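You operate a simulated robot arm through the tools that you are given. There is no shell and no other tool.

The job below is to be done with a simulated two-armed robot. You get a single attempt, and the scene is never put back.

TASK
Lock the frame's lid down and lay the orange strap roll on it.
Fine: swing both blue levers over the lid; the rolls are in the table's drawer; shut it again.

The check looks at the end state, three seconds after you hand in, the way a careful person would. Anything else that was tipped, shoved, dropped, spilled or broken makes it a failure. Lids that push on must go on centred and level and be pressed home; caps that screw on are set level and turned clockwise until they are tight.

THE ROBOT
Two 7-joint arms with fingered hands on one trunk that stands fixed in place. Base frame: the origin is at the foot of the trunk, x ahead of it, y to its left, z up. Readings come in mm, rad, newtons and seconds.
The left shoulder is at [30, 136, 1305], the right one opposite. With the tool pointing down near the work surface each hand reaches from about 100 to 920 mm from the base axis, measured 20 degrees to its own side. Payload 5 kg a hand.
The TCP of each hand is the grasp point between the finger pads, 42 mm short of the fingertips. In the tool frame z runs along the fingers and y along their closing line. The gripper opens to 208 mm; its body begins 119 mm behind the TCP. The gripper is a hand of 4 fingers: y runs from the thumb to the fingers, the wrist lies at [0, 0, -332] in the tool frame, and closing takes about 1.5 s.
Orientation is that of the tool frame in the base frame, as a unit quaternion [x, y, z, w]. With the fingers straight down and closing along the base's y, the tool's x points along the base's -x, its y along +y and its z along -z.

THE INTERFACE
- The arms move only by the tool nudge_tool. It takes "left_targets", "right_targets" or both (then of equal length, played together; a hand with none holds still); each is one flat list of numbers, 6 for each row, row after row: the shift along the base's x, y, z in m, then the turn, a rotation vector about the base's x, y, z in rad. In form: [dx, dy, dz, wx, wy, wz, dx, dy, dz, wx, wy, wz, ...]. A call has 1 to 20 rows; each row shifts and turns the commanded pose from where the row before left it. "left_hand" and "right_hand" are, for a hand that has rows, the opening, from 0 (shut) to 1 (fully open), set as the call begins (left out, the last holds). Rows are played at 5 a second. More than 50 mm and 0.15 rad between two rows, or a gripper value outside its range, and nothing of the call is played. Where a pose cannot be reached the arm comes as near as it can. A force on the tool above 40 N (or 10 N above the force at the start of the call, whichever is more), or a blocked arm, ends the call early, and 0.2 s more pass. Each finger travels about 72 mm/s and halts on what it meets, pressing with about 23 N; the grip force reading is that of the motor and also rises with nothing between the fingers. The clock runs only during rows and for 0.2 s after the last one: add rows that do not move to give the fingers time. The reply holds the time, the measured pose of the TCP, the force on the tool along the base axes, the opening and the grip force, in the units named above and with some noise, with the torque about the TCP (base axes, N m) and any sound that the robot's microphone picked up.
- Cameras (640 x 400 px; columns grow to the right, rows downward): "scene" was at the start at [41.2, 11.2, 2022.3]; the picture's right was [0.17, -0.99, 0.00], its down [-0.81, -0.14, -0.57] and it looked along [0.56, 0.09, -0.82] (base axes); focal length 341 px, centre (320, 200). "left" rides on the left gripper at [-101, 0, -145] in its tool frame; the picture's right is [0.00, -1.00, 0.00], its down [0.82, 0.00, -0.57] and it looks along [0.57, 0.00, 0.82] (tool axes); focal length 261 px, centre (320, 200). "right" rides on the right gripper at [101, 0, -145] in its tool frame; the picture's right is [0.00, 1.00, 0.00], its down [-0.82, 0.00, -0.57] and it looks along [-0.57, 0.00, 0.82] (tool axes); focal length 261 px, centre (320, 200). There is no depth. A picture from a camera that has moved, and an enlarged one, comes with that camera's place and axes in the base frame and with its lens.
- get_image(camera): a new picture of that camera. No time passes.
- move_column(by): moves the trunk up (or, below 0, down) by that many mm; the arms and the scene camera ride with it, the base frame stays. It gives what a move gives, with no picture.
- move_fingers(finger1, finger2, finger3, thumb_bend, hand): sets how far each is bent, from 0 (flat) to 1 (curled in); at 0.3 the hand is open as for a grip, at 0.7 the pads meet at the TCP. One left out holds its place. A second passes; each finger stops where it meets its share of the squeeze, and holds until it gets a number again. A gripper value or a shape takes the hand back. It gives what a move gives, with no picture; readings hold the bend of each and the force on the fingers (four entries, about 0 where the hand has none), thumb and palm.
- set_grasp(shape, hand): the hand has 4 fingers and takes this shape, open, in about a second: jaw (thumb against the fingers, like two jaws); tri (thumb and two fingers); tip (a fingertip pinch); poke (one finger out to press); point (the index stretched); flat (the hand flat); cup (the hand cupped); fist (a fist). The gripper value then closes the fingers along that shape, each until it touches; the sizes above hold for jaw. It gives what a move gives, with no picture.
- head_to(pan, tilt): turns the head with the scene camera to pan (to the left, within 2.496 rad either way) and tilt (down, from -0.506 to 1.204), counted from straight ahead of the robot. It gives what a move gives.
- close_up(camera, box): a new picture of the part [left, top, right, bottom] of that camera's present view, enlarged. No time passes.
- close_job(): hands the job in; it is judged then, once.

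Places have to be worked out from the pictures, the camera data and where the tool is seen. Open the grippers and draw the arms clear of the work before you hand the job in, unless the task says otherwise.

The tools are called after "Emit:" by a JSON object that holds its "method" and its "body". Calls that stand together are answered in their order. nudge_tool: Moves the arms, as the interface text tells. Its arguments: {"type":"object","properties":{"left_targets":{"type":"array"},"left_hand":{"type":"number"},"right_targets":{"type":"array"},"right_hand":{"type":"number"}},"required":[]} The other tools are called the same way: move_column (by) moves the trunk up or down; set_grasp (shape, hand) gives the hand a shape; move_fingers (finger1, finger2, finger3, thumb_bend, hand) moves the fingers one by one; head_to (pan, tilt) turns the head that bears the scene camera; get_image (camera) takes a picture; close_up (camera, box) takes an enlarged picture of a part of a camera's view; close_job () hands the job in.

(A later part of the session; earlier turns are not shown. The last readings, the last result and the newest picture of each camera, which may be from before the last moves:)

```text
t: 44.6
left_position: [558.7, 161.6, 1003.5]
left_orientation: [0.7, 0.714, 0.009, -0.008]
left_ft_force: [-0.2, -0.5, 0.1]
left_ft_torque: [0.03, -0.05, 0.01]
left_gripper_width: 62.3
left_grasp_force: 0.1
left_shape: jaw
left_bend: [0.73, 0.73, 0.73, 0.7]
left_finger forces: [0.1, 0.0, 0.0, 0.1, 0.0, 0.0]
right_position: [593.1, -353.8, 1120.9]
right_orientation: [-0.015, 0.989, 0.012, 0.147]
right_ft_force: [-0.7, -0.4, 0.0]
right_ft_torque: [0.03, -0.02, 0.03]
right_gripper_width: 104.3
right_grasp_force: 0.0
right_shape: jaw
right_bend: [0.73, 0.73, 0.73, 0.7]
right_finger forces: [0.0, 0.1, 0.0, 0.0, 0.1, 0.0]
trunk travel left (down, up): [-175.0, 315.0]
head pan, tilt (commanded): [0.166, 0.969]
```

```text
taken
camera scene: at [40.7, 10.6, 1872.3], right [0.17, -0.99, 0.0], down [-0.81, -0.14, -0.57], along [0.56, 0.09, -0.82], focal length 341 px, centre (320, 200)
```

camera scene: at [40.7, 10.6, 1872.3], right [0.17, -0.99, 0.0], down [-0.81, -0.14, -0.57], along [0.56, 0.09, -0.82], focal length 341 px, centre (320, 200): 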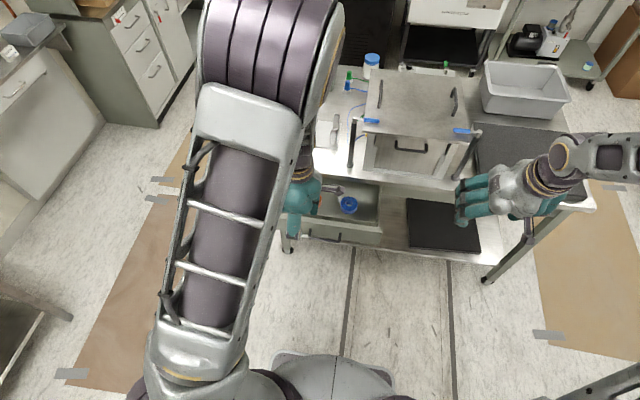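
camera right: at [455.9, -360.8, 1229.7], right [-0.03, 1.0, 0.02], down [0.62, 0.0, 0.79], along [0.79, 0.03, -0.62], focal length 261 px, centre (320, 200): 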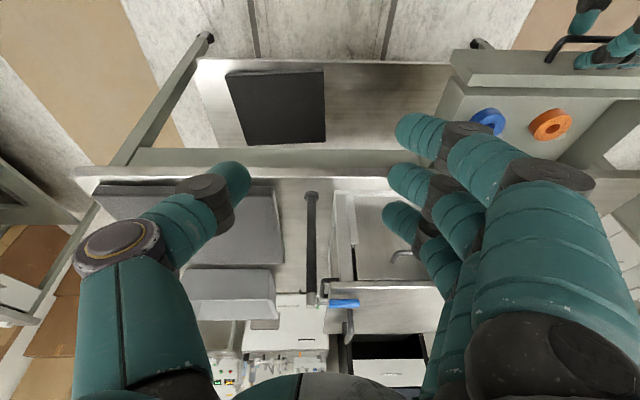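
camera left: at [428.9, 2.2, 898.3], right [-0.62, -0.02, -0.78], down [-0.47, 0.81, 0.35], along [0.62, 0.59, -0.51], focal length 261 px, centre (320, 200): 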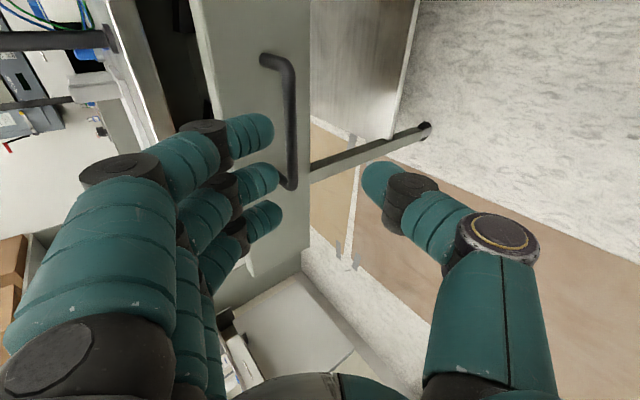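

Now I turn the hand a quarter turn so it will close along y, and carry it toward the orange roll, still high.

Emit:
{"method": "nudge_tool", "body": {"left_targets": [0.018, 0, 0, 0, 0, 0.141, 0.018, 0, 0, 0, 0, 0.141, 0.018, 0, 0, 0, 0, 0.141, 0.018, 0, 0, 0, 0, 0.141, 0.018, 0, 0, 0, 0, 0.141, 0.018, 0, 0, 0, 0, 0.141, 0.018, 0, 0, 0, 0, 0.141, 0.018, 0, 0, 0, 0, 0.141, 0.018, 0, 0, 0, 0, 0.141, 0.018, 0, 0, 0, 0, 0.141, 0.018, 0, 0, 0, 0, 0.141, 0, 0, 0, 0, 0, 0], "left_hand": 0.6}}

Emit:
{"method": "get_image", "body": {"camera": "scene"}}

Emit:
{"method": "get_image", "body": {"camera": "left"}}

Emit:
{"method": "close_up", "body": {"camera": "scene", "box": [240, 140, 420, 270]}}

```text
t: 47.2
left_position: [757.0, 162.9, 1000.8]
left_orientation: [-0.001, 1.0, 0.001, -0.012]
left_ft_force: [0.5, -0.6, 0.4]
left_ft_torque: [0.04, -0.04, 0.02]
left_gripper_width: 124.2
left_grasp_force: 0.2
left_shape: jaw
left_bend: [0.32, 0.32, 0.32, 0.7]
left_finger forces: [0.1, 0.0, 0.0, 0.0, 0.0, 0.0]
right_position: [593.5, -353.4, 1120.7]
right_orientation: [-0.014, 0.989, 0.01, 0.147]
right_ft_force: [0.1, 0.4, 0.4]
right_ft_torque: [0.01, -0.06, -0.02]
right_gripper_width: 104.7
right_grasp_force: 0.0
right_shape: jaw
right_bend: [0.73, 0.73, 0.73, 0.7]
right_finger forces: [0.0, 0.1, 0.1, 0.0, 0.1, 0.0]
trunk travel left (down, up): [-175.0, 315.0]
head pan, tilt (commanded): [0.166, 0.969]
```

```text
taken
camera scene: at [40.6, 11.0, 1872.4], right [0.17, -0.99, 0.0], down [-0.81, -0.14, -0.57], along [0.56, 0.09, -0.82], focal length 341 px, centre (320, 200)
```

scene: 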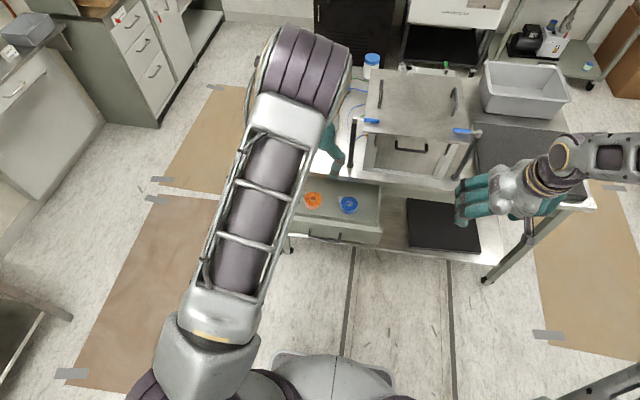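

```text
taken
camera left: at [861.8, 163.3, 1144.1], right [0.01, -1.0, 0.0], down [-0.81, -0.01, 0.59], along [-0.59, 0.0, -0.81], focal length 261 px, centre (320, 200)
```

left: 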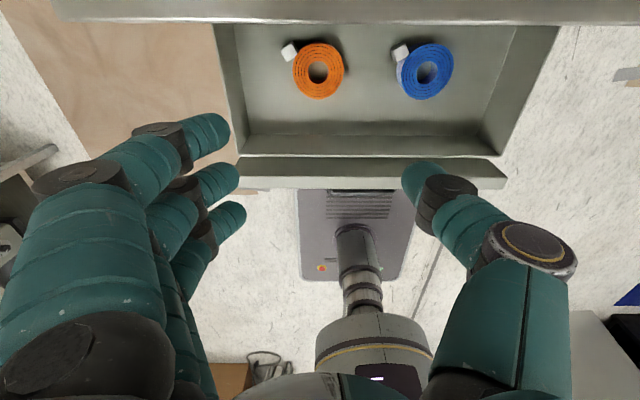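

```text
3.08 times, centred on (330, 205) of scene
camera zoom: at [40.6, 11.0, 1872.4], right [0.17, -0.99, 0.0], down [-0.81, -0.14, -0.57], along [0.56, 0.09, -0.82], focal length 1048 px, centre (289, 185)
```

zoom: 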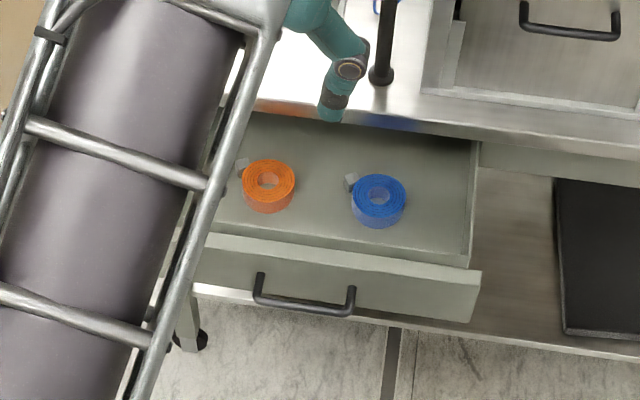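

I now see both rolls clearly: the orange one is centred near (797, 165) with its top at z ≈ 758, about 69 mm wide, with a small buckle at its far-left side. I turn the hand 25° so fingers and thumb straddle it well, and lower partway above it.

Emit:
{"method": "nudge_tool", "body": {"left_targets": [0.01, 0.0005, -0.03, 0, -0.006, 0.109, 0.01, 0.0005, -0.03, 0, -0.006, 0.109, 0.01, 0.0005, -0.03, 0, -0.006, 0.109, 0.01, 0.0005, -0.03, 0, -0.006, 0.109, 0, 0, -0.02, 0, 0, 0, 0, 0, 0, 0, 0, 0], "left_hand": 0.6}}

Emit:
{"method": "get_image", "body": {"camera": "left"}}

Emit:
{"method": "close_up", "body": {"camera": "scene", "box": [240, 140, 420, 270]}}

Emit:
{"method": "get_image", "body": {"camera": "right"}}

```text
t: 48.6
left_position: [794.2, 165.9, 860.4]
left_orientation: [-0.217, 0.976, -0.001, 0.001]
left_ft_force: [-0.7, 0.7, -0.1]
left_ft_torque: [0.0, -0.01, 0.0]
left_gripper_width: 124.2
left_grasp_force: 0.1
left_shape: jaw
left_bend: [0.32, 0.32, 0.32, 0.7]
left_finger forces: [0.0, 0.0, 0.0, 0.0, 0.1, 0.0]
right_position: [592.8, -354.3, 1120.7]
right_orientation: [-0.015, 0.989, 0.011, 0.147]
right_ft_force: [0.2, 0.5, -0.4]
right_ft_torque: [0.04, 0.03, 0.02]
right_gripper_width: 104.4
right_grasp_force: 0.1
right_shape: jaw
right_bend: [0.73, 0.73, 0.73, 0.7]
right_finger forces: [0.1, 0.1, 0.0, 0.1, 0.1, 0.0]
trunk travel left (down, up): [-175.0, 315.0]
head pan, tilt (commanded): [0.166, 0.969]
```

```text
taken
camera left: at [886.4, 209.5, 1005.5], right [0.43, -0.9, 0.0], down [-0.74, -0.35, 0.57], along [-0.52, -0.25, -0.82], focal length 261 px, centre (320, 200)
```

left: 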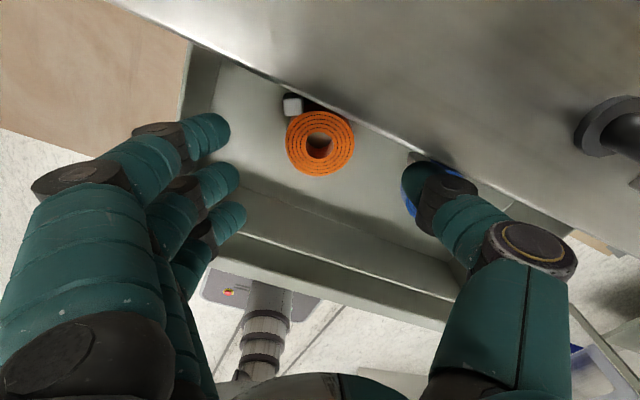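

```text
3.08 times, centred on (330, 205) of scene
camera zoom: at [41.3, 10.8, 1872.3], right [0.17, -0.99, 0.0], down [-0.81, -0.14, -0.57], along [0.56, 0.09, -0.82], focal length 1048 px, centre (289, 185)
```

zoom: 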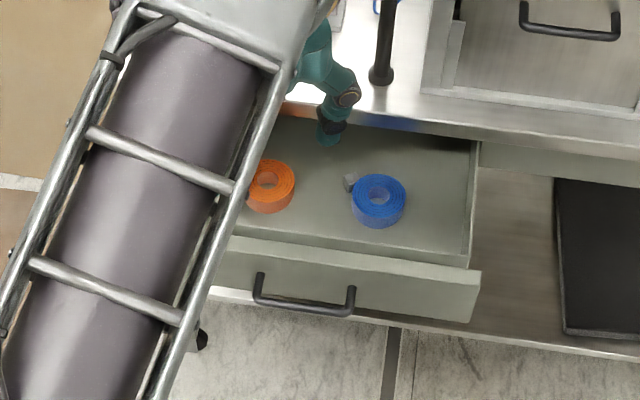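

```text
taken
camera right: at [455.8, -361.3, 1229.6], right [-0.03, 1.0, 0.02], down [0.62, 0.0, 0.79], along [0.78, 0.03, -0.62], focal length 261 px, centre (320, 200)
```

right: 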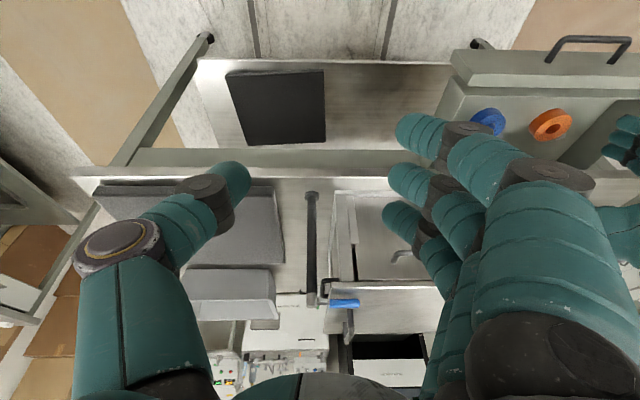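

The roll is centred under the hand, but at 25° the thumb's knuckle would come too near the table edge when lowered. I turn back to about 10° and shift slightly toward the robot.

Emit:
{"method": "nudge_tool", "body": {"left_targets": [-0.001, 0, 0, 0, 0, -0.09, -0.001, 0, 0, 0, 0, -0.09, -0.001, 0, 0, 0, 0, -0.08, 0, 0, -0.02, 0, 0, 0, 0, 0, 0, 0, 0, 0], "left_hand": 0.55}}

Emit:
{"method": "get_image", "body": {"camera": "left"}}

Emit:
{"method": "close_up", "body": {"camera": "left", "box": [120, 60, 520, 300]}}

```text
t: 49.8
left_position: [792.6, 166.1, 840.8]
left_orientation: [-0.088, 0.996, -0.002, 0.0]
left_ft_force: [-0.2, -0.9, -0.2]
left_ft_torque: [0.01, -0.04, 0.01]
left_gripper_width: 115.3
left_grasp_force: 0.0
left_shape: jaw
left_bend: [0.72, 0.72, 0.72, 0.7]
left_finger forces: [0.1, 0.0, 0.0, 0.0, 0.0, 0.0]
right_position: [593.8, -354.6, 1121.5]
right_orientation: [-0.014, 0.989, 0.01, 0.147]
right_ft_force: [-0.1, -0.5, -0.8]
right_ft_torque: [0.01, -0.08, -0.01]
right_gripper_width: 104.5
right_grasp_force: 0.0
right_shape: jaw
right_bend: [0.73, 0.73, 0.73, 0.7]
right_finger forces: [0.0, 0.1, 0.0, 0.0, 0.0, 0.0]
trunk travel left (down, up): [-175.0, 315.0]
head pan, tilt (commanded): [0.166, 0.969]
```

```text
taken
camera left: at [892.0, 184.3, 986.2], right [0.18, -0.98, 0.0], down [-0.81, -0.15, 0.57], along [-0.56, -0.11, -0.82], focal length 261 px, centre (320, 200)
```

left: 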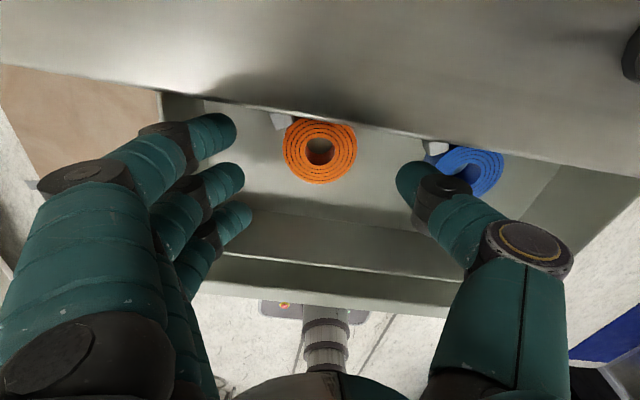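

```text
1.60 times, centred on (320, 180) of left
camera zoom: at [892.0, 184.3, 986.2], right [0.18, -0.98, 0.0], down [-0.81, -0.15, 0.57], along [-0.56, -0.11, -0.82], focal length 417 px, centre (320, 232)
```

zoom: 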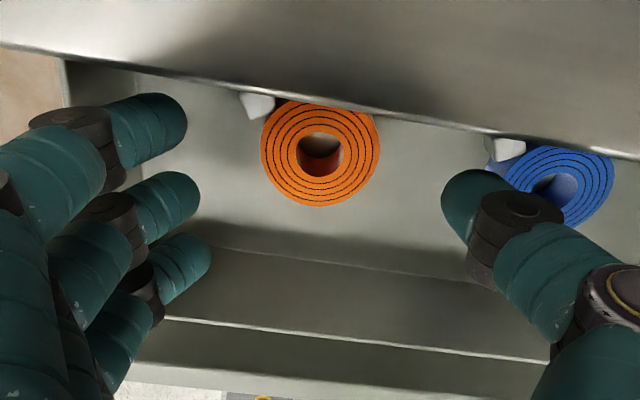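

The roll is centred between thumb and fingers with clearance to the table edge and the blue roll. I descend most of the way.

Emit:
{"method": "nudge_tool", "body": {"left_targets": [0, 0, -0.015, 0, 0, 0, 0, 0, -0.015, 0, 0, 0, 0, 0, -0.012, 0, 0, 0, 0, 0, 0, 0, 0, 0]}}

Emit:
{"method": "get_image", "body": {"camera": "left"}}

Emit:
{"method": "get_image", "body": {"camera": "right"}}

```text
t: 50.8
left_position: [792.4, 165.0, 798.2]
left_orientation: [-0.088, 0.996, -0.002, -0.001]
left_ft_force: [-0.4, 0.0, 0.3]
left_ft_torque: [-0.02, -0.02, -0.01]
left_gripper_width: 115.5
left_grasp_force: 0.1
left_shape: jaw
left_bend: [0.72, 0.72, 0.72, 0.7]
left_finger forces: [0.0, 0.0, 0.0, 0.0, 0.0, 0.0]
right_position: [593.3, -354.0, 1122.0]
right_orientation: [-0.015, 0.989, 0.01, 0.147]
right_ft_force: [0.2, -0.5, -0.3]
right_ft_torque: [-0.01, -0.01, 0.0]
right_gripper_width: 104.4
right_grasp_force: 0.0
right_shape: jaw
right_bend: [0.73, 0.73, 0.73, 0.7]
right_finger forces: [0.1, 0.0, 0.0, 0.0, 0.0, 0.0]
trunk travel left (down, up): [-175.0, 315.0]
head pan, tilt (commanded): [0.166, 0.969]
```

```text
taken
camera left: at [892.8, 184.4, 943.1], right [0.18, -0.98, 0.0], down [-0.81, -0.15, 0.57], along [-0.56, -0.11, -0.82], focal length 261 px, centre (320, 200)
```

left: 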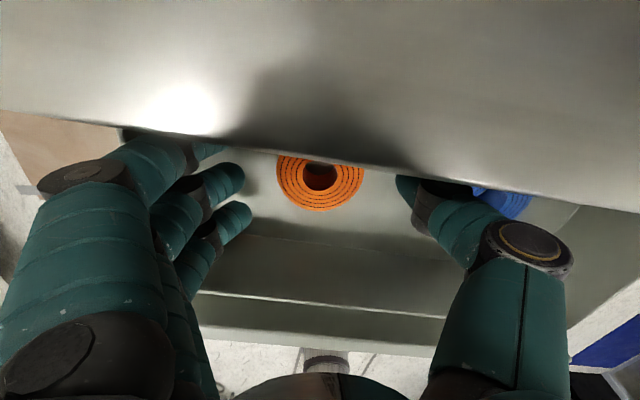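

```text
taken
camera right: at [455.7, -361.1, 1229.7], right [-0.03, 1.0, 0.02], down [0.62, 0.0, 0.79], along [0.78, 0.03, -0.62], focal length 261 px, centre (320, 200)
```

right: 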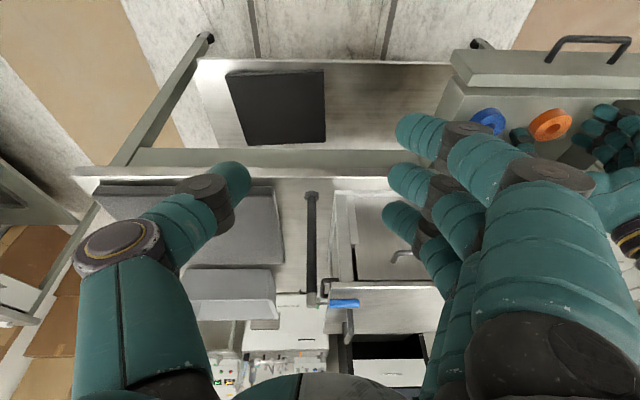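

I enlarge the right camera's view of the drawer to judge finger height at the roll.

Emit:
{"method": "close_up", "body": {"camera": "right", "box": [440, 70, 640, 200]}}

Emit:
{"method": "close_up", "body": {"camera": "scene", "box": [260, 140, 380, 230]}}

```text
3.08 times, centred on (540, 135) of right
camera zoom: at [455.7, -361.1, 1229.7], right [-0.03, 1.0, 0.02], down [0.62, 0.0, 0.79], along [0.78, 0.03, -0.62], focal length 802 px, centre (-357, 400)
```

zoom: 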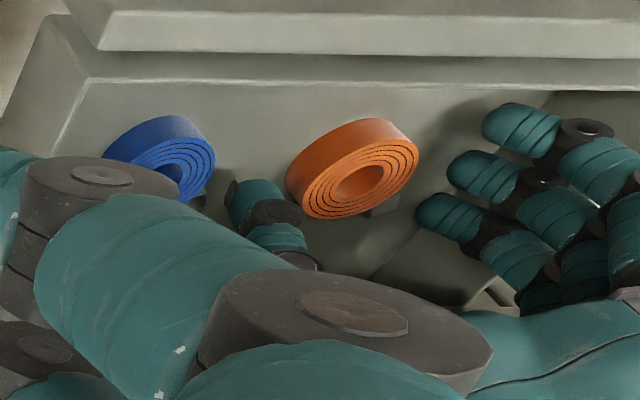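

```text
4.44 times, centred on (320, 185) of scene
camera zoom: at [41.1, 11.2, 1872.3], right [0.17, -0.99, 0.0], down [-0.81, -0.14, -0.57], along [0.56, 0.09, -0.82], focal length 1514 px, centre (320, 267)
```

zoom: 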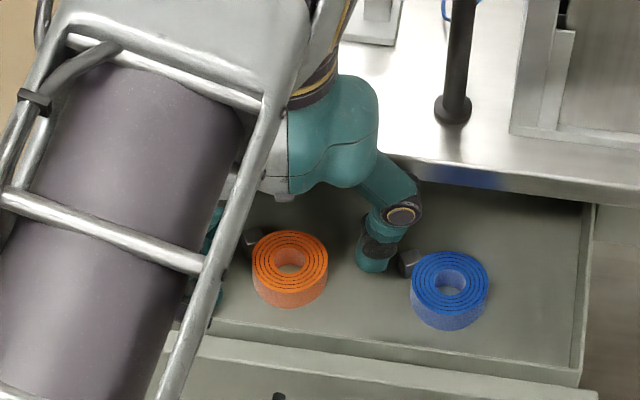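

The thumb is clear of the blue roll's buckle and the fingertips are still above the drawer floor. I lower another 12 mm and close gently on the roll.

Emit:
{"method": "nudge_tool", "body": {"left_targets": [0, 0, -0.006, 0, 0, 0, 0, 0, -0.007, 0, 0, 0, 0, 0, 0, 0, 0, 0]}}

Emit:
{"method": "nudge_tool", "body": {"left_targets": [0, 0, 0, 0, 0, 0, 0, 0, 0, 0, 0, 0, 0, 0, 0, 0, 0, 0, 0, 0, 0, 0, 0, 0, 0, 0, 0, 0, 0, 0, 0, 0, 0, 0, 0, 0], "left_hand": 0.2}}

Emit:
{"method": "close_up", "body": {"camera": "right", "box": [440, 70, 640, 200]}}

Emit:
{"method": "close_up", "body": {"camera": "scene", "box": [260, 140, 380, 230]}}

Emit:
{"method": "get_image", "body": {"camera": "left"}}

```text
t: 51.6
left_position: [792.4, 166.0, 785.8]
left_orientation: [-0.088, 0.996, -0.002, 0.0]
left_ft_force: [-0.2, 0.0, 0.1]
left_ft_torque: [0.0, -0.01, -0.02]
left_gripper_width: 115.6
left_grasp_force: 0.0
left_shape: jaw
left_bend: [0.72, 0.72, 0.72, 0.7]
left_finger forces: [0.0, 0.0, 0.0, 0.1, 0.2, 0.0]
right_position: [595.3, -354.6, 1122.3]
right_orientation: [-0.015, 0.989, 0.011, 0.146]
right_ft_force: [-0.3, 0.3, 0.6]
right_ft_torque: [-0.01, -0.04, 0.02]
right_gripper_width: 104.5
right_grasp_force: 0.1
right_shape: jaw
right_bend: [0.73, 0.73, 0.73, 0.7]
right_finger forces: [0.1, 0.1, 0.1, 0.0, 0.0, 0.0]
trunk travel left (down, up): [-175.0, 315.0]
head pan, tilt (commanded): [0.166, 0.969]
```

```text
t: 53.0
left_position: [792.9, 165.3, 785.5]
left_orientation: [-0.088, 0.996, -0.002, 0.0]
left_ft_force: [0.0, -0.1, -0.3]
left_ft_torque: [0.01, 0.02, 0.02]
left_gripper_width: 48.7
left_grasp_force: 22.7
left_shape: jaw
left_bend: [0.72, 0.73, 0.72, 0.7]
left_finger forces: [6.1, 7.0, 5.8, 0.1, 20.2, 0.0]
right_position: [594.4, -354.4, 1121.6]
right_orientation: [-0.014, 0.989, 0.011, 0.146]
right_ft_force: [-0.6, 0.7, -0.6]
right_ft_torque: [0.0, 0.01, 0.0]
right_gripper_width: 104.4
right_grasp_force: 0.1
right_shape: jaw
right_bend: [0.73, 0.73, 0.73, 0.7]
right_finger forces: [0.1, 0.0, 0.0, 0.0, 0.0, 0.1]
trunk travel left (down, up): [-175.0, 315.0]
head pan, tilt (commanded): [0.166, 0.969]
```

```text
3.08 times, centred on (540, 135) of right
camera zoom: at [456.0, -361.1, 1229.6], right [-0.03, 1.0, 0.02], down [0.62, 0.0, 0.79], along [0.78, 0.03, -0.62], focal length 802 px, centre (-357, 400)
```

zoom: 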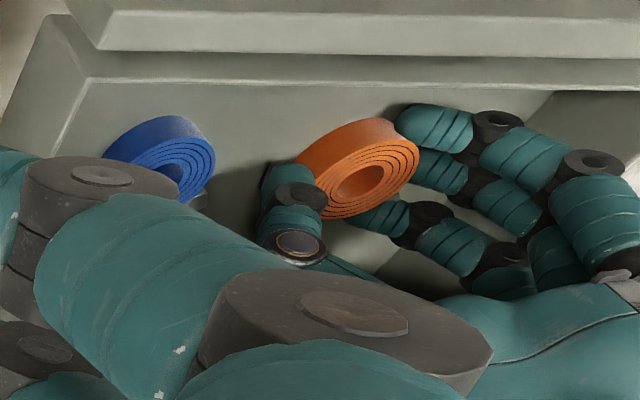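

```text
4.44 times, centred on (320, 185) of scene
camera zoom: at [41.4, 11.1, 1872.3], right [0.17, -0.99, 0.0], down [-0.81, -0.14, -0.57], along [0.56, 0.09, -0.82], focal length 1514 px, centre (320, 267)
```

zoom: 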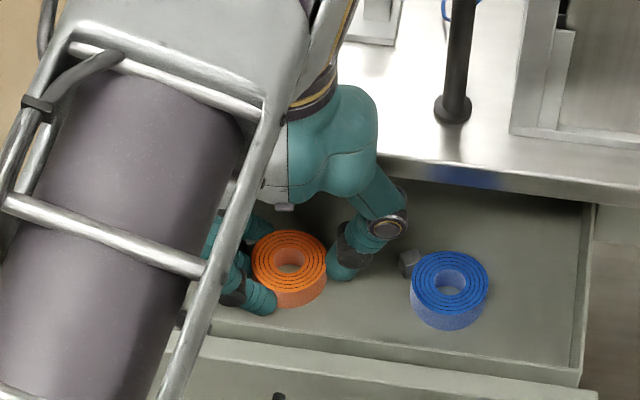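

```text
taken
camera left: at [893.1, 184.6, 930.6], right [0.18, -0.98, 0.0], down [-0.81, -0.15, 0.57], along [-0.56, -0.11, -0.82], focal length 261 px, centre (320, 200)
```

left: 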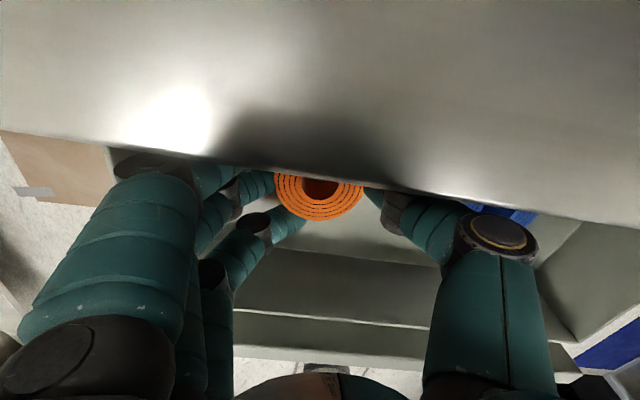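

The roll is held (fingers about 6–7 N each, thumb 20 N). I lift it straight up and check that it comes along.

Emit:
{"method": "nudge_tool", "body": {"left_targets": [0, 0, 0.01, 0, 0, 0, 0, 0, 0.015, 0, 0, 0, 0, 0, 0.02, 0, 0, 0, 0, 0, 0.025, 0, 0, 0, 0, 0, 0.03, 0, 0, 0, 0, 0, 0, 0, 0, 0]}}

Emit:
{"method": "get_image", "body": {"camera": "left"}}

Emit:
{"method": "close_up", "body": {"camera": "right", "box": [440, 50, 640, 200]}}

```text
t: 54.4
left_position: [794.2, 167.7, 885.0]
left_orientation: [-0.088, 0.996, -0.002, -0.001]
left_ft_force: [0.6, 0.1, -1.7]
left_ft_torque: [-0.04, 0.06, 0.01]
left_gripper_width: 48.4
left_grasp_force: 23.1
left_shape: jaw
left_bend: [0.72, 0.73, 0.72, 0.7]
left_finger forces: [6.2, 7.0, 5.7, 0.1, 20.0, 0.1]
right_position: [595.3, -355.1, 1121.9]
right_orientation: [-0.014, 0.989, 0.01, 0.147]
right_ft_force: [-0.2, 0.3, 0.1]
right_ft_torque: [0.02, 0.06, -0.03]
right_gripper_width: 104.8
right_grasp_force: 0.1
right_shape: jaw
right_bend: [0.73, 0.73, 0.73, 0.7]
right_finger forces: [0.1, 0.1, 0.0, 0.0, 0.0, 0.0]
trunk travel left (down, up): [-175.0, 315.0]
head pan, tilt (commanded): [0.166, 0.969]
```

```text
taken
camera left: at [894.2, 186.0, 1030.4], right [0.18, -0.98, 0.0], down [-0.81, -0.15, 0.57], along [-0.56, -0.11, -0.82], focal length 261 px, centre (320, 200)
```

left: 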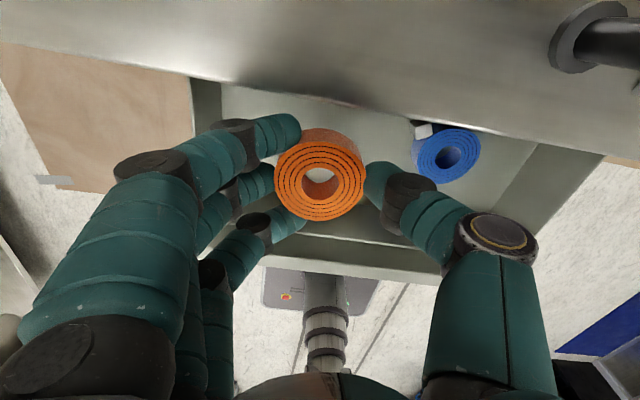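

```text
2.67 times, centred on (540, 125) of right
camera zoom: at [456.7, -360.9, 1229.3], right [-0.03, 1.0, 0.02], down [0.62, 0.0, 0.79], along [0.78, 0.03, -0.62], focal length 695 px, centre (-267, 400)
```

zoom: 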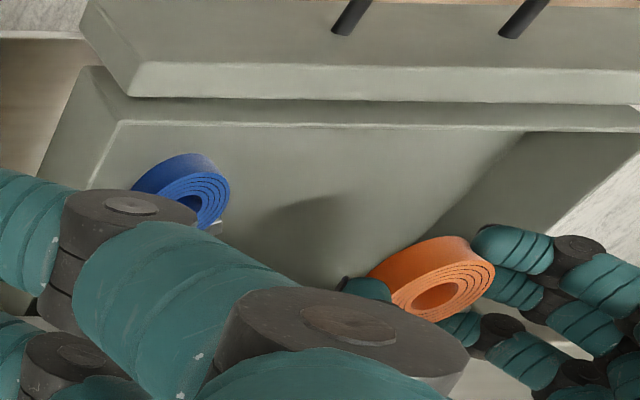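

The roll is securely lifted. To lay it on the lid I need more reach, so I first draw the right hand aside, then raise the trunk fully.

Emit:
{"method": "nudge_tool", "body": {"right_targets": [-0.02, -0.04, 0, 0, 0, 0, -0.02, -0.04, 0, 0, 0, 0, -0.02, -0.04, 0, 0, 0, 0, -0.02, -0.04, 0, 0, 0, 0, -0.02, -0.04, 0, 0, 0, 0], "left_targets": [0, 0, 0.03, 0, 0, 0, 0, 0, 0.03, 0, 0, 0, 0, 0, 0.03, 0, 0, 0, 0, 0, 0, 0, 0, 0, 0, 0, 0, 0, 0, 0]}}

Emit:
{"method": "move_column", "body": {"by": 290}}

Emit:
{"method": "get_image", "body": {"camera": "scene"}}

Emit:
{"method": "get_image", "body": {"camera": "left"}}

```text
t: 55.6
left_position: [792.0, 165.9, 976.1]
left_orientation: [-0.088, 0.996, -0.002, 0.0]
left_ft_force: [-0.1, -1.5, -1.1]
left_ft_torque: [0.12, -0.08, -0.05]
left_gripper_width: 48.2
left_grasp_force: 23.3
left_shape: jaw
left_bend: [0.72, 0.73, 0.72, 0.7]
left_finger forces: [6.3, 7.0, 5.8, 0.0, 20.2, 0.1]
right_position: [492.4, -554.9, 1120.8]
right_orientation: [-0.015, 0.989, 0.011, 0.147]
right_ft_force: [-0.8, 0.9, -0.8]
right_ft_torque: [0.08, -0.06, 0.01]
right_gripper_width: 104.2
right_grasp_force: 0.0
right_shape: jaw
right_bend: [0.73, 0.73, 0.73, 0.7]
right_finger forces: [0.0, 0.1, 0.1, 0.0, 0.0, 0.0]
trunk travel left (down, up): [-175.0, 315.0]
head pan, tilt (commanded): [0.166, 0.969]
```

```text
t: 58.5
left_position: [793.0, 166.1, 1264.1]
left_orientation: [-0.088, 0.996, -0.001, -0.001]
left_ft_force: [0.5, -0.1, -2.2]
left_ft_torque: [-0.02, 0.0, -0.01]
left_gripper_width: 48.3
left_grasp_force: 23.1
left_shape: jaw
left_bend: [0.72, 0.73, 0.72, 0.7]
left_finger forces: [6.2, 7.1, 5.6, 0.1, 20.1, 0.1]
right_position: [492.5, -554.5, 1411.8]
right_orientation: [-0.015, 0.989, 0.011, 0.147]
right_ft_force: [1.0, 0.1, 1.0]
right_ft_torque: [0.01, -0.01, -0.01]
right_gripper_width: 104.2
right_grasp_force: 0.0
right_shape: jaw
right_bend: [0.73, 0.73, 0.73, 0.7]
right_finger forces: [0.0, 0.0, 0.2, 0.0, 0.0, 0.0]
trunk travel left (down, up): [-465.0, 25.0]
head pan, tilt (commanded): [0.166, 0.969]
```

```text
taken
camera scene: at [41.6, 11.0, 2162.1], right [0.17, -0.99, 0.0], down [-0.81, -0.14, -0.57], along [0.56, 0.09, -0.82], focal length 341 px, centre (320, 200)
```

scene: 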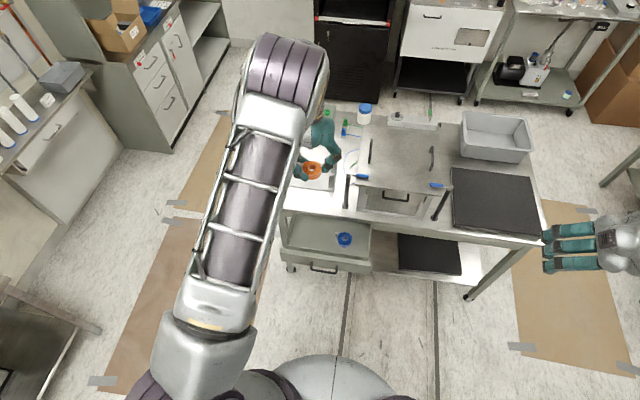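

```text
taken
camera left: at [893.3, 185.0, 1409.3], right [0.18, -0.98, 0.0], down [-0.81, -0.15, 0.57], along [-0.56, -0.11, -0.82], focal length 261 px, centre (320, 200)
```

left: 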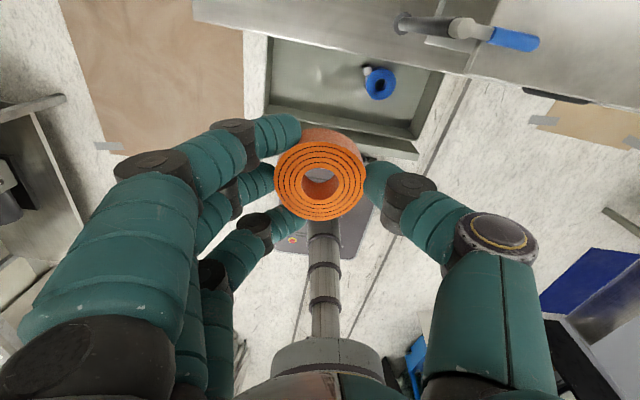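

The roll hangs level in the left hand above everything. I carry it over the lid's front middle, between the two levers, leaning the hand forward by 15° for reach.

Emit:
{"method": "nudge_tool", "body": {"left_targets": [0.0152, -0.0346, -0.002, 0, -0.029, 0, 0.0152, -0.0346, -0.002, 0, -0.029, 0, 0.0152, -0.0346, -0.002, 0, -0.029, 0, 0.0152, -0.0346, -0.002, 0, -0.029, 0, 0.0152, -0.0346, -0.002, 0, -0.029, 0, 0.0152, -0.0346, -0.002, 0, -0.029, 0, 0.0152, -0.0346, -0.002, 0, -0.029, 0, 0.0152, -0.0346, -0.002, 0, -0.029, 0, 0.0152, -0.0346, -0.002, 0, -0.029, 0, 0, 0, 0, 0, 0, 0]}}

Emit:
{"method": "get_image", "body": {"camera": "scene"}}

Emit:
{"method": "get_image", "body": {"camera": "left"}}

Emit:
{"method": "get_image", "body": {"camera": "right"}}

```text
t: 60.7
left_position: [931.5, -142.8, 1247.2]
left_orientation: [-0.087, 0.988, -0.014, 0.129]
left_ft_force: [0.8, 1.1, -2.0]
left_ft_torque: [-0.01, 0.04, 0.02]
left_gripper_width: 48.3
left_grasp_force: 23.0
left_shape: jaw
left_bend: [0.72, 0.73, 0.72, 0.7]
left_finger forces: [6.6, 7.3, 5.7, 0.0, 20.5, 0.0]
right_position: [493.2, -554.9, 1412.7]
right_orientation: [-0.014, 0.989, 0.009, 0.147]
right_ft_force: [0.0, 0.7, 0.1]
right_ft_torque: [-0.04, 0.02, -0.02]
right_gripper_width: 104.3
right_grasp_force: 0.1
right_shape: jaw
right_bend: [0.73, 0.73, 0.73, 0.7]
right_finger forces: [0.0, 0.0, 0.0, 0.1, 0.1, 0.0]
trunk travel left (down, up): [-465.0, 25.0]
head pan, tilt (commanded): [0.166, 0.969]
```

```text
taken
camera scene: at [41.3, 12.2, 2162.3], right [0.17, -0.99, 0.0], down [-0.81, -0.14, -0.57], along [0.56, 0.09, -0.82], focal length 341 px, centre (320, 200)
```

scene: 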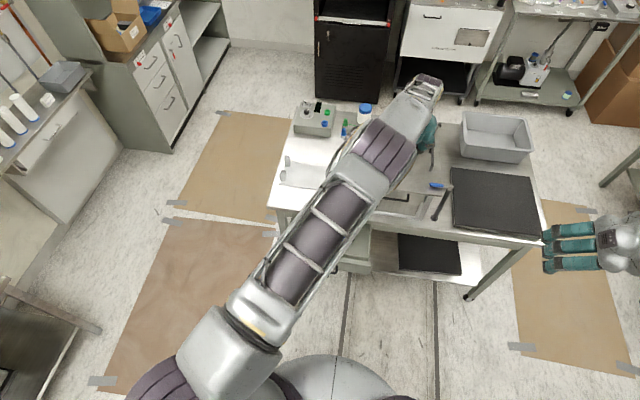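

```text
taken
camera left: at [990.3, -124.4, 1412.9], right [0.17, -0.98, 0.05], down [-0.93, -0.15, 0.35], along [-0.33, -0.11, -0.94], focal length 261 px, centre (320, 200)
```

left: 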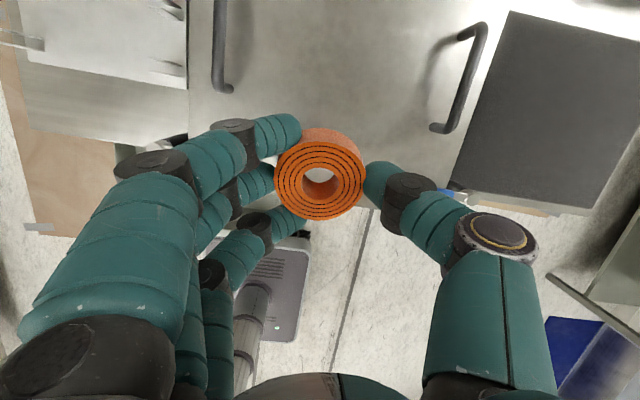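

```text
taken
camera right: at [354.1, -560.9, 1520.8], right [-0.03, 1.0, 0.02], down [0.62, 0.0, 0.79], along [0.79, 0.03, -0.62], focal length 261 px, centre (320, 200)
```

right: 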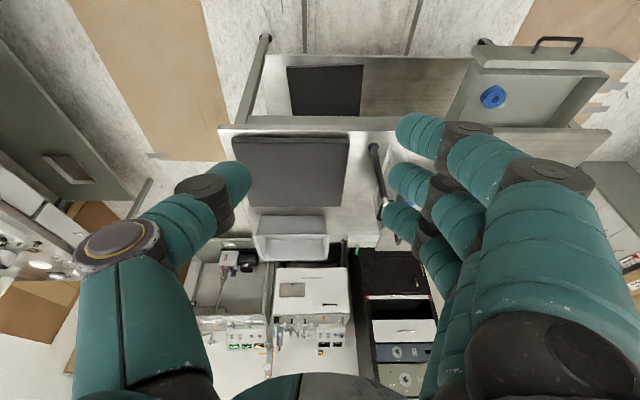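

The arm reaches this pose without strain. I lower to just above the lid, easing the lean to about 10° so the roll lies nearly level.

Emit:
{"method": "nudge_tool", "body": {"left_targets": [-0.003, 0, -0.017, 0, 0.016, 0, -0.003, 0, -0.017, 0, 0.016, 0, -0.003, 0, -0.017, 0, 0.016, 0, -0.003, 0, -0.017, 0, 0.016, 0, -0.002, 0, -0.014, 0, 0.016, 0, 0, 0, 0, 0, 0, 0]}}

Emit:
{"method": "get_image", "body": {"camera": "left"}}

Emit:
{"method": "close_up", "body": {"camera": "scene", "box": [330, 80, 490, 230]}}

```text
t: 62.1
left_position: [915.2, -145.6, 1163.5]
left_orientation: [-0.088, 0.992, -0.01, 0.088]
left_ft_force: [-0.5, 0.3, -1.0]
left_ft_torque: [0.02, 0.0, -0.01]
left_gripper_width: 47.9
left_grasp_force: 23.0
left_shape: jaw
left_bend: [0.72, 0.73, 0.72, 0.7]
left_finger forces: [6.5, 7.3, 5.8, 0.1, 20.6, 0.0]
right_position: [492.6, -553.8, 1411.9]
right_orientation: [-0.014, 0.989, 0.011, 0.147]
right_ft_force: [0.4, 0.8, -0.5]
right_ft_torque: [0.04, 0.0, 0.01]
right_gripper_width: 104.2
right_grasp_force: 0.0
right_shape: jaw
right_bend: [0.73, 0.73, 0.73, 0.7]
right_finger forces: [0.0, 0.0, 0.0, 0.0, 0.1, 0.0]
trunk travel left (down, up): [-465.0, 25.0]
head pan, tilt (commanded): [0.166, 0.969]
```

```text
taken
camera left: at [988.3, -126.1, 1324.6], right [0.18, -0.98, 0.04], down [-0.9, -0.15, 0.42], along [-0.41, -0.11, -0.91], focal length 261 px, centre (320, 200)
```

left: 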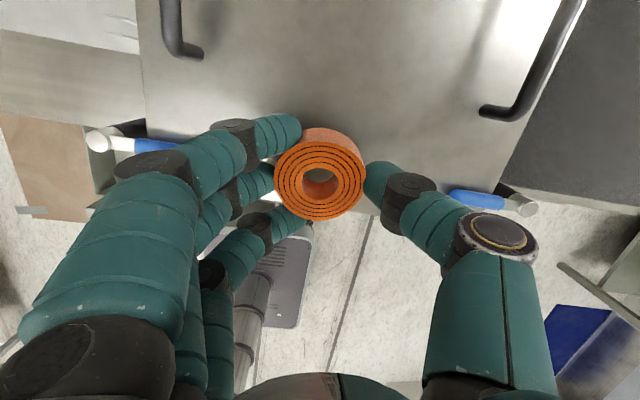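

```text
2.67 times, centred on (410, 155) of scene
camera zoom: at [41.2, 10.6, 2162.3], right [0.17, -0.99, 0.0], down [-0.81, -0.14, -0.57], along [0.56, 0.09, -0.82], focal length 908 px, centre (80, 320)
```

zoom: 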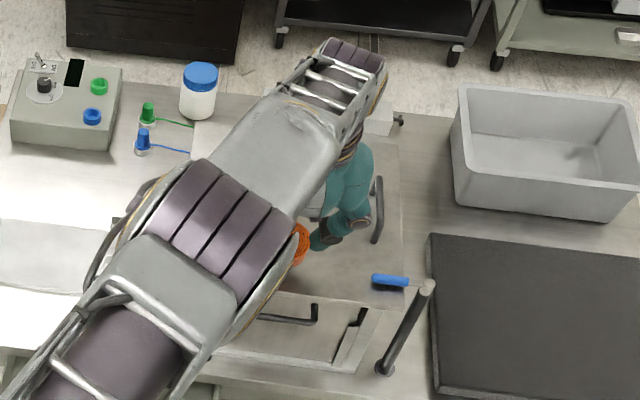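

The roll is over the lid between the levers. I shift 10 mm further in and lower in small steps toward contact.

Emit:
{"method": "nudge_tool", "body": {"left_targets": [0.005, 0, -0.006, 0, 0, 0, 0.005, 0, -0.006, 0, 0, 0, 0, 0, -0.004, 0, 0, 0, 0, 0, 0, 0, 0, 0]}}

Emit:
{"method": "get_image", "body": {"camera": "left"}}

Emit:
{"method": "close_up", "body": {"camera": "right", "box": [330, 120, 480, 260]}}

```text
t: 63.1
left_position: [926.5, -143.4, 1148.5]
left_orientation: [-0.087, 0.992, -0.009, 0.09]
left_ft_force: [0.7, 0.4, -0.6]
left_ft_torque: [-0.02, 0.0, 0.04]
left_gripper_width: 48.2
left_grasp_force: 22.6
left_shape: jaw
left_bend: [0.72, 0.73, 0.72, 0.7]
left_finger forces: [6.6, 7.4, 5.8, 0.1, 20.4, 0.0]
right_position: [492.3, -553.9, 1412.6]
right_orientation: [-0.014, 0.989, 0.011, 0.147]
right_ft_force: [-0.5, 0.4, 0.9]
right_ft_torque: [-0.01, 0.03, 0.01]
right_gripper_width: 104.3
right_grasp_force: 0.1
right_shape: jaw
right_bend: [0.73, 0.73, 0.73, 0.7]
right_finger forces: [0.0, 0.1, 0.0, 0.0, 0.0, 0.1]
trunk travel left (down, up): [-465.0, 25.0]
head pan, tilt (commanded): [0.166, 0.969]
```

```text
taken
camera left: at [998.6, -124.7, 1308.0], right [0.18, -0.98, 0.04], down [-0.9, -0.15, 0.42], along [-0.41, -0.11, -0.91], focal length 261 px, centre (320, 200)
```

left: 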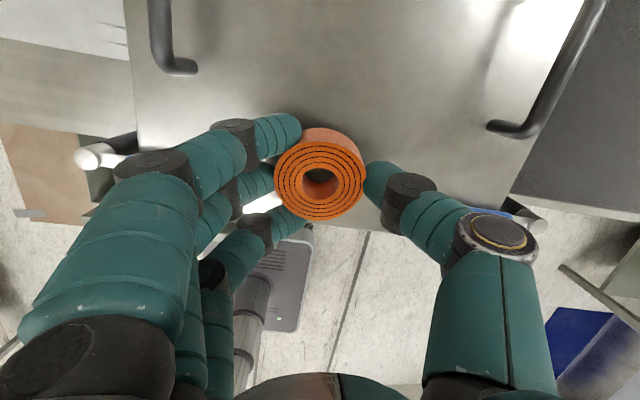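

```text
2.86 times, centred on (405, 190) of right
camera zoom: at [354.5, -561.7, 1520.4], right [-0.03, 1.0, 0.02], down [0.62, 0.0, 0.79], along [0.78, 0.03, -0.62], focal length 745 px, centre (77, 229)
```

zoom: 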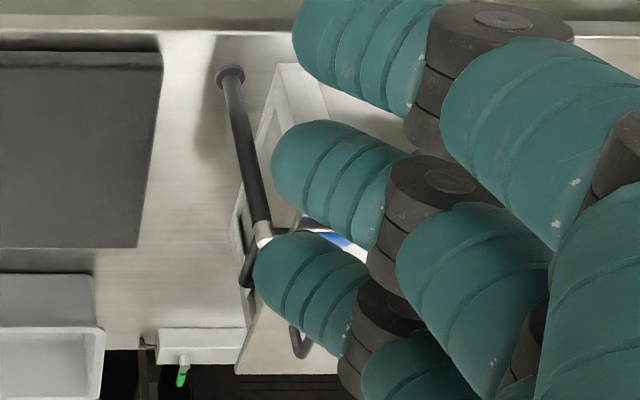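

No contact yet. I lower 10 mm more in small steps.

Emit:
{"method": "nudge_tool", "body": {"left_targets": [0, 0, -0.0035, 0, 0, 0, 0, 0, -0.0035, 0, 0, 0, 0, 0, -0.003, 0, 0, 0, 0, 0, 0, 0, 0, 0]}}

Emit:
{"method": "close_up", "body": {"camera": "left", "box": [220, 100, 420, 260]}}

```text
t: 64.1
left_position: [926.1, -144.5, 1138.3]
left_orientation: [-0.088, 0.992, -0.009, 0.089]
left_ft_force: [0.3, 0.1, -1.2]
left_ft_torque: [0.02, 0.0, 0.0]
left_gripper_width: 48.2
left_grasp_force: 22.7
left_shape: jaw
left_bend: [0.72, 0.73, 0.72, 0.7]
left_finger forces: [6.6, 7.2, 5.8, 0.0, 20.4, 0.1]
right_position: [492.0, -554.9, 1412.2]
right_orientation: [-0.013, 0.989, 0.01, 0.147]
right_ft_force: [-0.1, -1.2, -0.1]
right_ft_torque: [0.01, -0.02, 0.0]
right_gripper_width: 104.3
right_grasp_force: 0.0
right_shape: jaw
right_bend: [0.73, 0.73, 0.73, 0.7]
right_finger forces: [0.0, 0.1, 0.1, 0.0, 0.0, 0.0]
trunk travel left (down, up): [-465.0, 25.0]
head pan, tilt (commanded): [0.166, 0.969]
```

```text
2.50 times, centred on (320, 180) of left
camera zoom: at [998.4, -126.1, 1298.7], right [0.18, -0.98, 0.04], down [-0.9, -0.15, 0.42], along [-0.41, -0.11, -0.91], focal length 652 px, centre (320, 250)
```

zoom: 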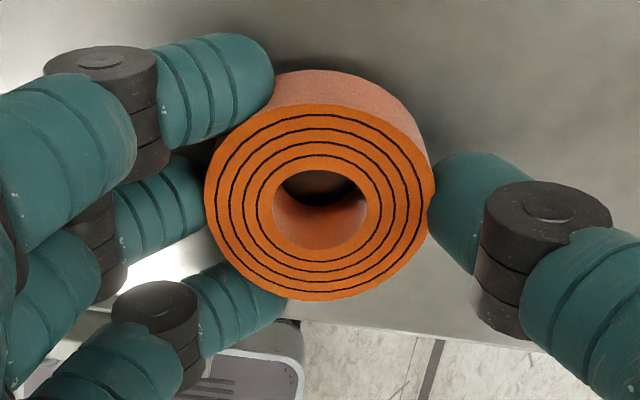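

Still free. I lower in 2.5 mm steps until the roll touches.

Emit:
{"method": "nudge_tool", "body": {"left_targets": [0, 0, -0.0025, 0, 0, 0, 0, 0, -0.0025, 0, 0, 0, 0, 0, 0, 0, 0, 0]}}

Emit:
{"method": "nudge_tool", "body": {"left_targets": [0, 0, -0.002, 0, 0, 0, 0, 0, -0.002, 0, 0, 0, 0, 0, 0, 0, 0, 0]}}

Emit:
{"method": "close_up", "body": {"camera": "left", "box": [220, 100, 420, 260]}}

```text
t: 64.9
left_position: [926.7, -143.9, 1135.2]
left_orientation: [-0.088, 0.992, -0.01, 0.09]
left_ft_force: [0.0, 1.4, 4.9]
left_ft_torque: [0.15, 0.26, -0.05]
left_gripper_width: 48.5
left_grasp_force: 23.4
left_shape: jaw
left_bend: [0.72, 0.73, 0.72, 0.7]
left_finger forces: [6.5, 7.1, 12.7, 0.1, 21.0, 0.1]
right_position: [492.6, -554.8, 1412.9]
right_orientation: [-0.014, 0.989, 0.011, 0.147]
right_ft_force: [0.8, -0.1, 0.5]
right_ft_torque: [-0.01, 0.0, -0.01]
right_gripper_width: 104.3
right_grasp_force: 0.0
right_shape: jaw
right_bend: [0.73, 0.73, 0.73, 0.7]
right_finger forces: [0.0, 0.0, 0.0, 0.1, 0.0, 0.0]
trunk travel left (down, up): [-465.0, 25.0]
head pan, tilt (commanded): [0.166, 0.969]
```

```text
t: 65.7
left_position: [926.2, -144.2, 1133.3]
left_orientation: [-0.088, 0.992, -0.01, 0.092]
left_ft_force: [3.9, 7.7, 23.8]
left_ft_torque: [0.64, 0.79, -0.35]
left_gripper_width: 49.4
left_grasp_force: 23.2
left_shape: jaw
left_bend: [0.72, 0.74, 0.73, 0.7]
left_finger forces: [6.5, 8.1, 31.1, 0.0, 21.9, 0.1]
right_position: [491.6, -554.2, 1413.1]
right_orientation: [-0.015, 0.989, 0.01, 0.147]
right_ft_force: [0.1, -0.5, 0.6]
right_ft_torque: [0.03, -0.01, -0.02]
right_gripper_width: 104.2
right_grasp_force: 0.1
right_shape: jaw
right_bend: [0.73, 0.73, 0.73, 0.7]
right_finger forces: [0.1, 0.1, 0.0, 0.1, 0.0, 0.0]
trunk travel left (down, up): [-465.0, 25.0]
head pan, tilt (commanded): [0.166, 0.969]
```

```text
2.50 times, centred on (320, 180) of left
camera zoom: at [998.1, -124.9, 1294.3], right [0.18, -0.98, 0.04], down [-0.9, -0.15, 0.41], along [-0.4, -0.11, -0.91], focal length 652 px, centre (320, 250)
```

zoom: 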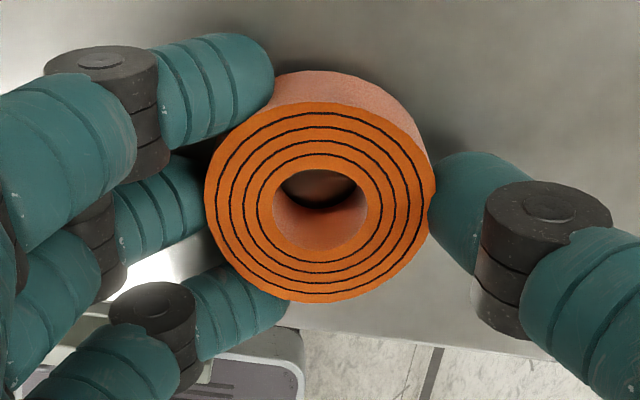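

The rear fingertip has met the lid (31 N on that finger), so the roll is at the surface. I ease up 3 mm to relieve the force, then open the hand moderately to release it.

Emit:
{"method": "nudge_tool", "body": {"left_targets": [0, 0, 0.003, 0, 0, 0, 0, 0, 0, 0, 0, 0]}}

Emit:
{"method": "nudge_tool", "body": {"left_targets": [0, 0, 0, 0, 0, 0, 0, 0, 0, 0, 0, 0, 0, 0, 0, 0, 0, 0, 0, 0, 0, 0, 0, 0], "left_hand": 0.42}}

Emit:
{"method": "get_image", "body": {"camera": "left"}}

Emit:
{"method": "close_up", "body": {"camera": "left", "box": [220, 100, 420, 260]}}

```text
t: 66.3
left_position: [925.6, -145.4, 1133.4]
left_orientation: [-0.088, 0.992, -0.01, 0.089]
left_ft_force: [3.7, 2.9, 15.3]
left_ft_torque: [0.31, 0.43, -0.15]
left_gripper_width: 48.9
left_grasp_force: 23.3
left_shape: jaw
left_bend: [0.72, 0.74, 0.73, 0.7]
left_finger forces: [6.6, 7.9, 23.8, 0.0, 22.2, 0.0]
right_position: [491.2, -554.3, 1412.6]
right_orientation: [-0.014, 0.989, 0.009, 0.147]
right_ft_force: [0.5, -0.2, 0.3]
right_ft_torque: [-0.01, -0.04, -0.07]
right_gripper_width: 104.1
right_grasp_force: 0.1
right_shape: jaw
right_bend: [0.73, 0.73, 0.73, 0.7]
right_finger forces: [0.0, 0.1, 0.1, 0.0, 0.0, 0.1]
trunk travel left (down, up): [-465.0, 25.0]
head pan, tilt (commanded): [0.166, 0.969]
```

```text
t: 67.3
left_position: [924.4, -145.1, 1133.0]
left_orientation: [-0.088, 0.992, -0.009, 0.089]
left_ft_force: [-2.1, -3.7, 12.1]
left_ft_torque: [0.23, 0.59, 0.24]
left_gripper_width: 84.3
left_grasp_force: 0.0
left_shape: jaw
left_bend: [0.73, 0.73, 0.76, 0.7]
left_finger forces: [0.1, 0.0, 11.7, 0.1, 0.0, 0.0]
right_position: [492.3, -553.7, 1411.9]
right_orientation: [-0.014, 0.989, 0.01, 0.147]
right_ft_force: [0.2, 0.6, 0.6]
right_ft_torque: [-0.03, 0.0, 0.04]
right_gripper_width: 104.3
right_grasp_force: 0.2
right_shape: jaw
right_bend: [0.73, 0.73, 0.73, 0.7]
right_finger forces: [0.0, 0.0, 0.0, 0.0, 0.0, 0.0]
trunk travel left (down, up): [-465.0, 25.0]
head pan, tilt (commanded): [0.166, 0.969]
```

```text
taken
camera left: at [997.3, -126.8, 1294.4], right [0.18, -0.98, 0.04], down [-0.9, -0.15, 0.42], along [-0.41, -0.11, -0.91], focal length 261 px, centre (320, 200)
```

left: 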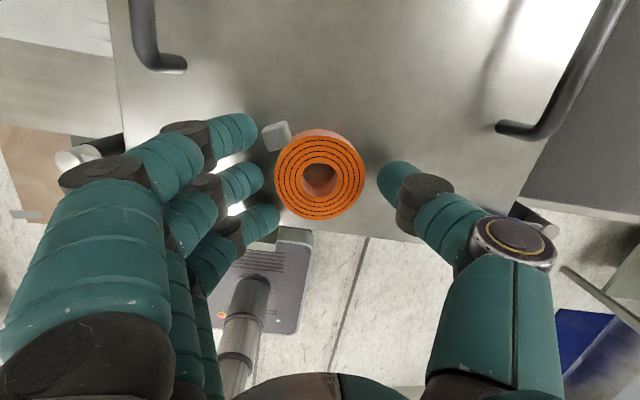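

```text
2.50 times, centred on (320, 180) of left
camera zoom: at [997.3, -126.8, 1294.4], right [0.18, -0.98, 0.04], down [-0.9, -0.15, 0.42], along [-0.41, -0.11, -0.91], focal length 652 px, centre (320, 250)
```

zoom: 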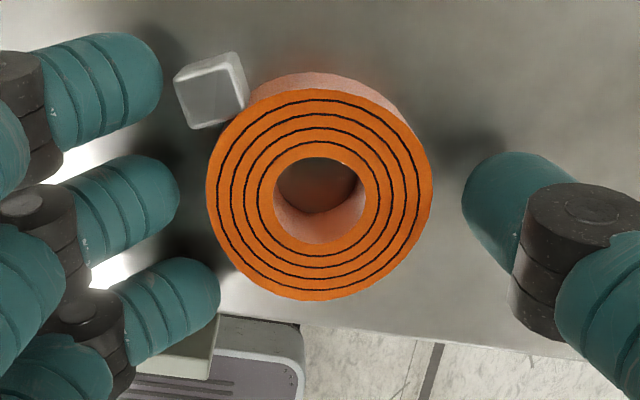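

The roll lies on the lid, clear of thumb and fingers. I lift the hand straight up.

Emit:
{"method": "nudge_tool", "body": {"left_targets": [0, 0, 0.008, 0, 0, 0, 0, 0, 0.015, 0, 0, 0, 0, 0, 0.025, 0, 0, 0, 0, 0, 0.03, 0, 0, 0, 0, 0, 0.03, 0, 0, 0, 0, 0, 0.02, 0, 0, 0, 0, 0, 0, 0, 0, 0]}}

Emit:
{"method": "get_image", "body": {"camera": "left"}}

Emit:
{"method": "get_image", "body": {"camera": "scene"}}

```text
t: 68.9
left_position: [924.1, -145.1, 1261.4]
left_orientation: [-0.087, 0.992, -0.01, 0.089]
left_ft_force: [-0.1, -0.1, -0.1]
left_ft_torque: [0.02, -0.01, -0.01]
left_gripper_width: 86.6
left_grasp_force: 0.0
left_shape: jaw
left_bend: [0.73, 0.73, 0.73, 0.7]
left_finger forces: [0.0, 0.0, 0.1, 0.0, 0.1, 0.0]
right_position: [493.5, -553.9, 1411.8]
right_orientation: [-0.014, 0.989, 0.01, 0.147]
right_ft_force: [0.3, -0.4, -0.4]
right_ft_torque: [0.01, -0.01, -0.02]
right_gripper_width: 104.2
right_grasp_force: 0.0
right_shape: jaw
right_bend: [0.73, 0.73, 0.73, 0.7]
right_finger forces: [0.0, 0.1, 0.0, 0.0, 0.0, 0.0]
trunk travel left (down, up): [-465.0, 25.0]
head pan, tilt (commanded): [0.166, 0.969]
```

```text
taken
camera left: at [998.1, -125.1, 1421.7], right [0.18, -0.98, 0.04], down [-0.9, -0.15, 0.42], along [-0.41, -0.11, -0.91], focal length 261 px, centre (320, 200)
```

left: 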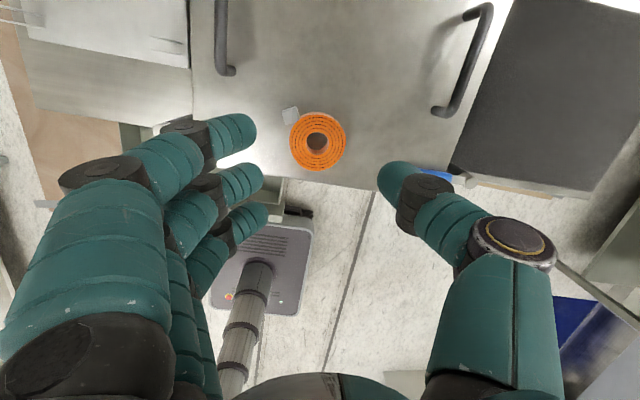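

```text
taken
camera scene: at [41.8, 10.7, 2162.3], right [0.17, -0.99, 0.0], down [-0.81, -0.14, -0.57], along [0.56, 0.09, -0.82], focal length 341 px, centre (320, 200)
```

scene: 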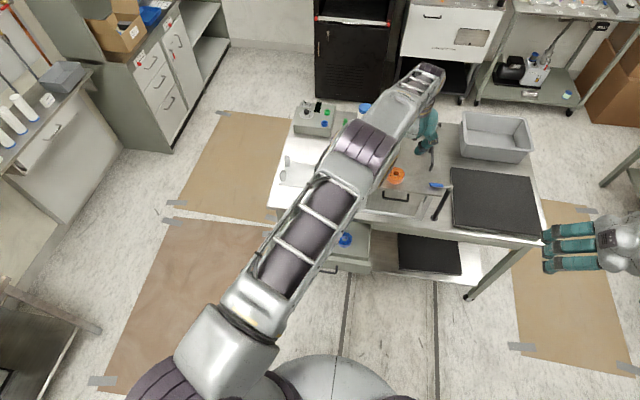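

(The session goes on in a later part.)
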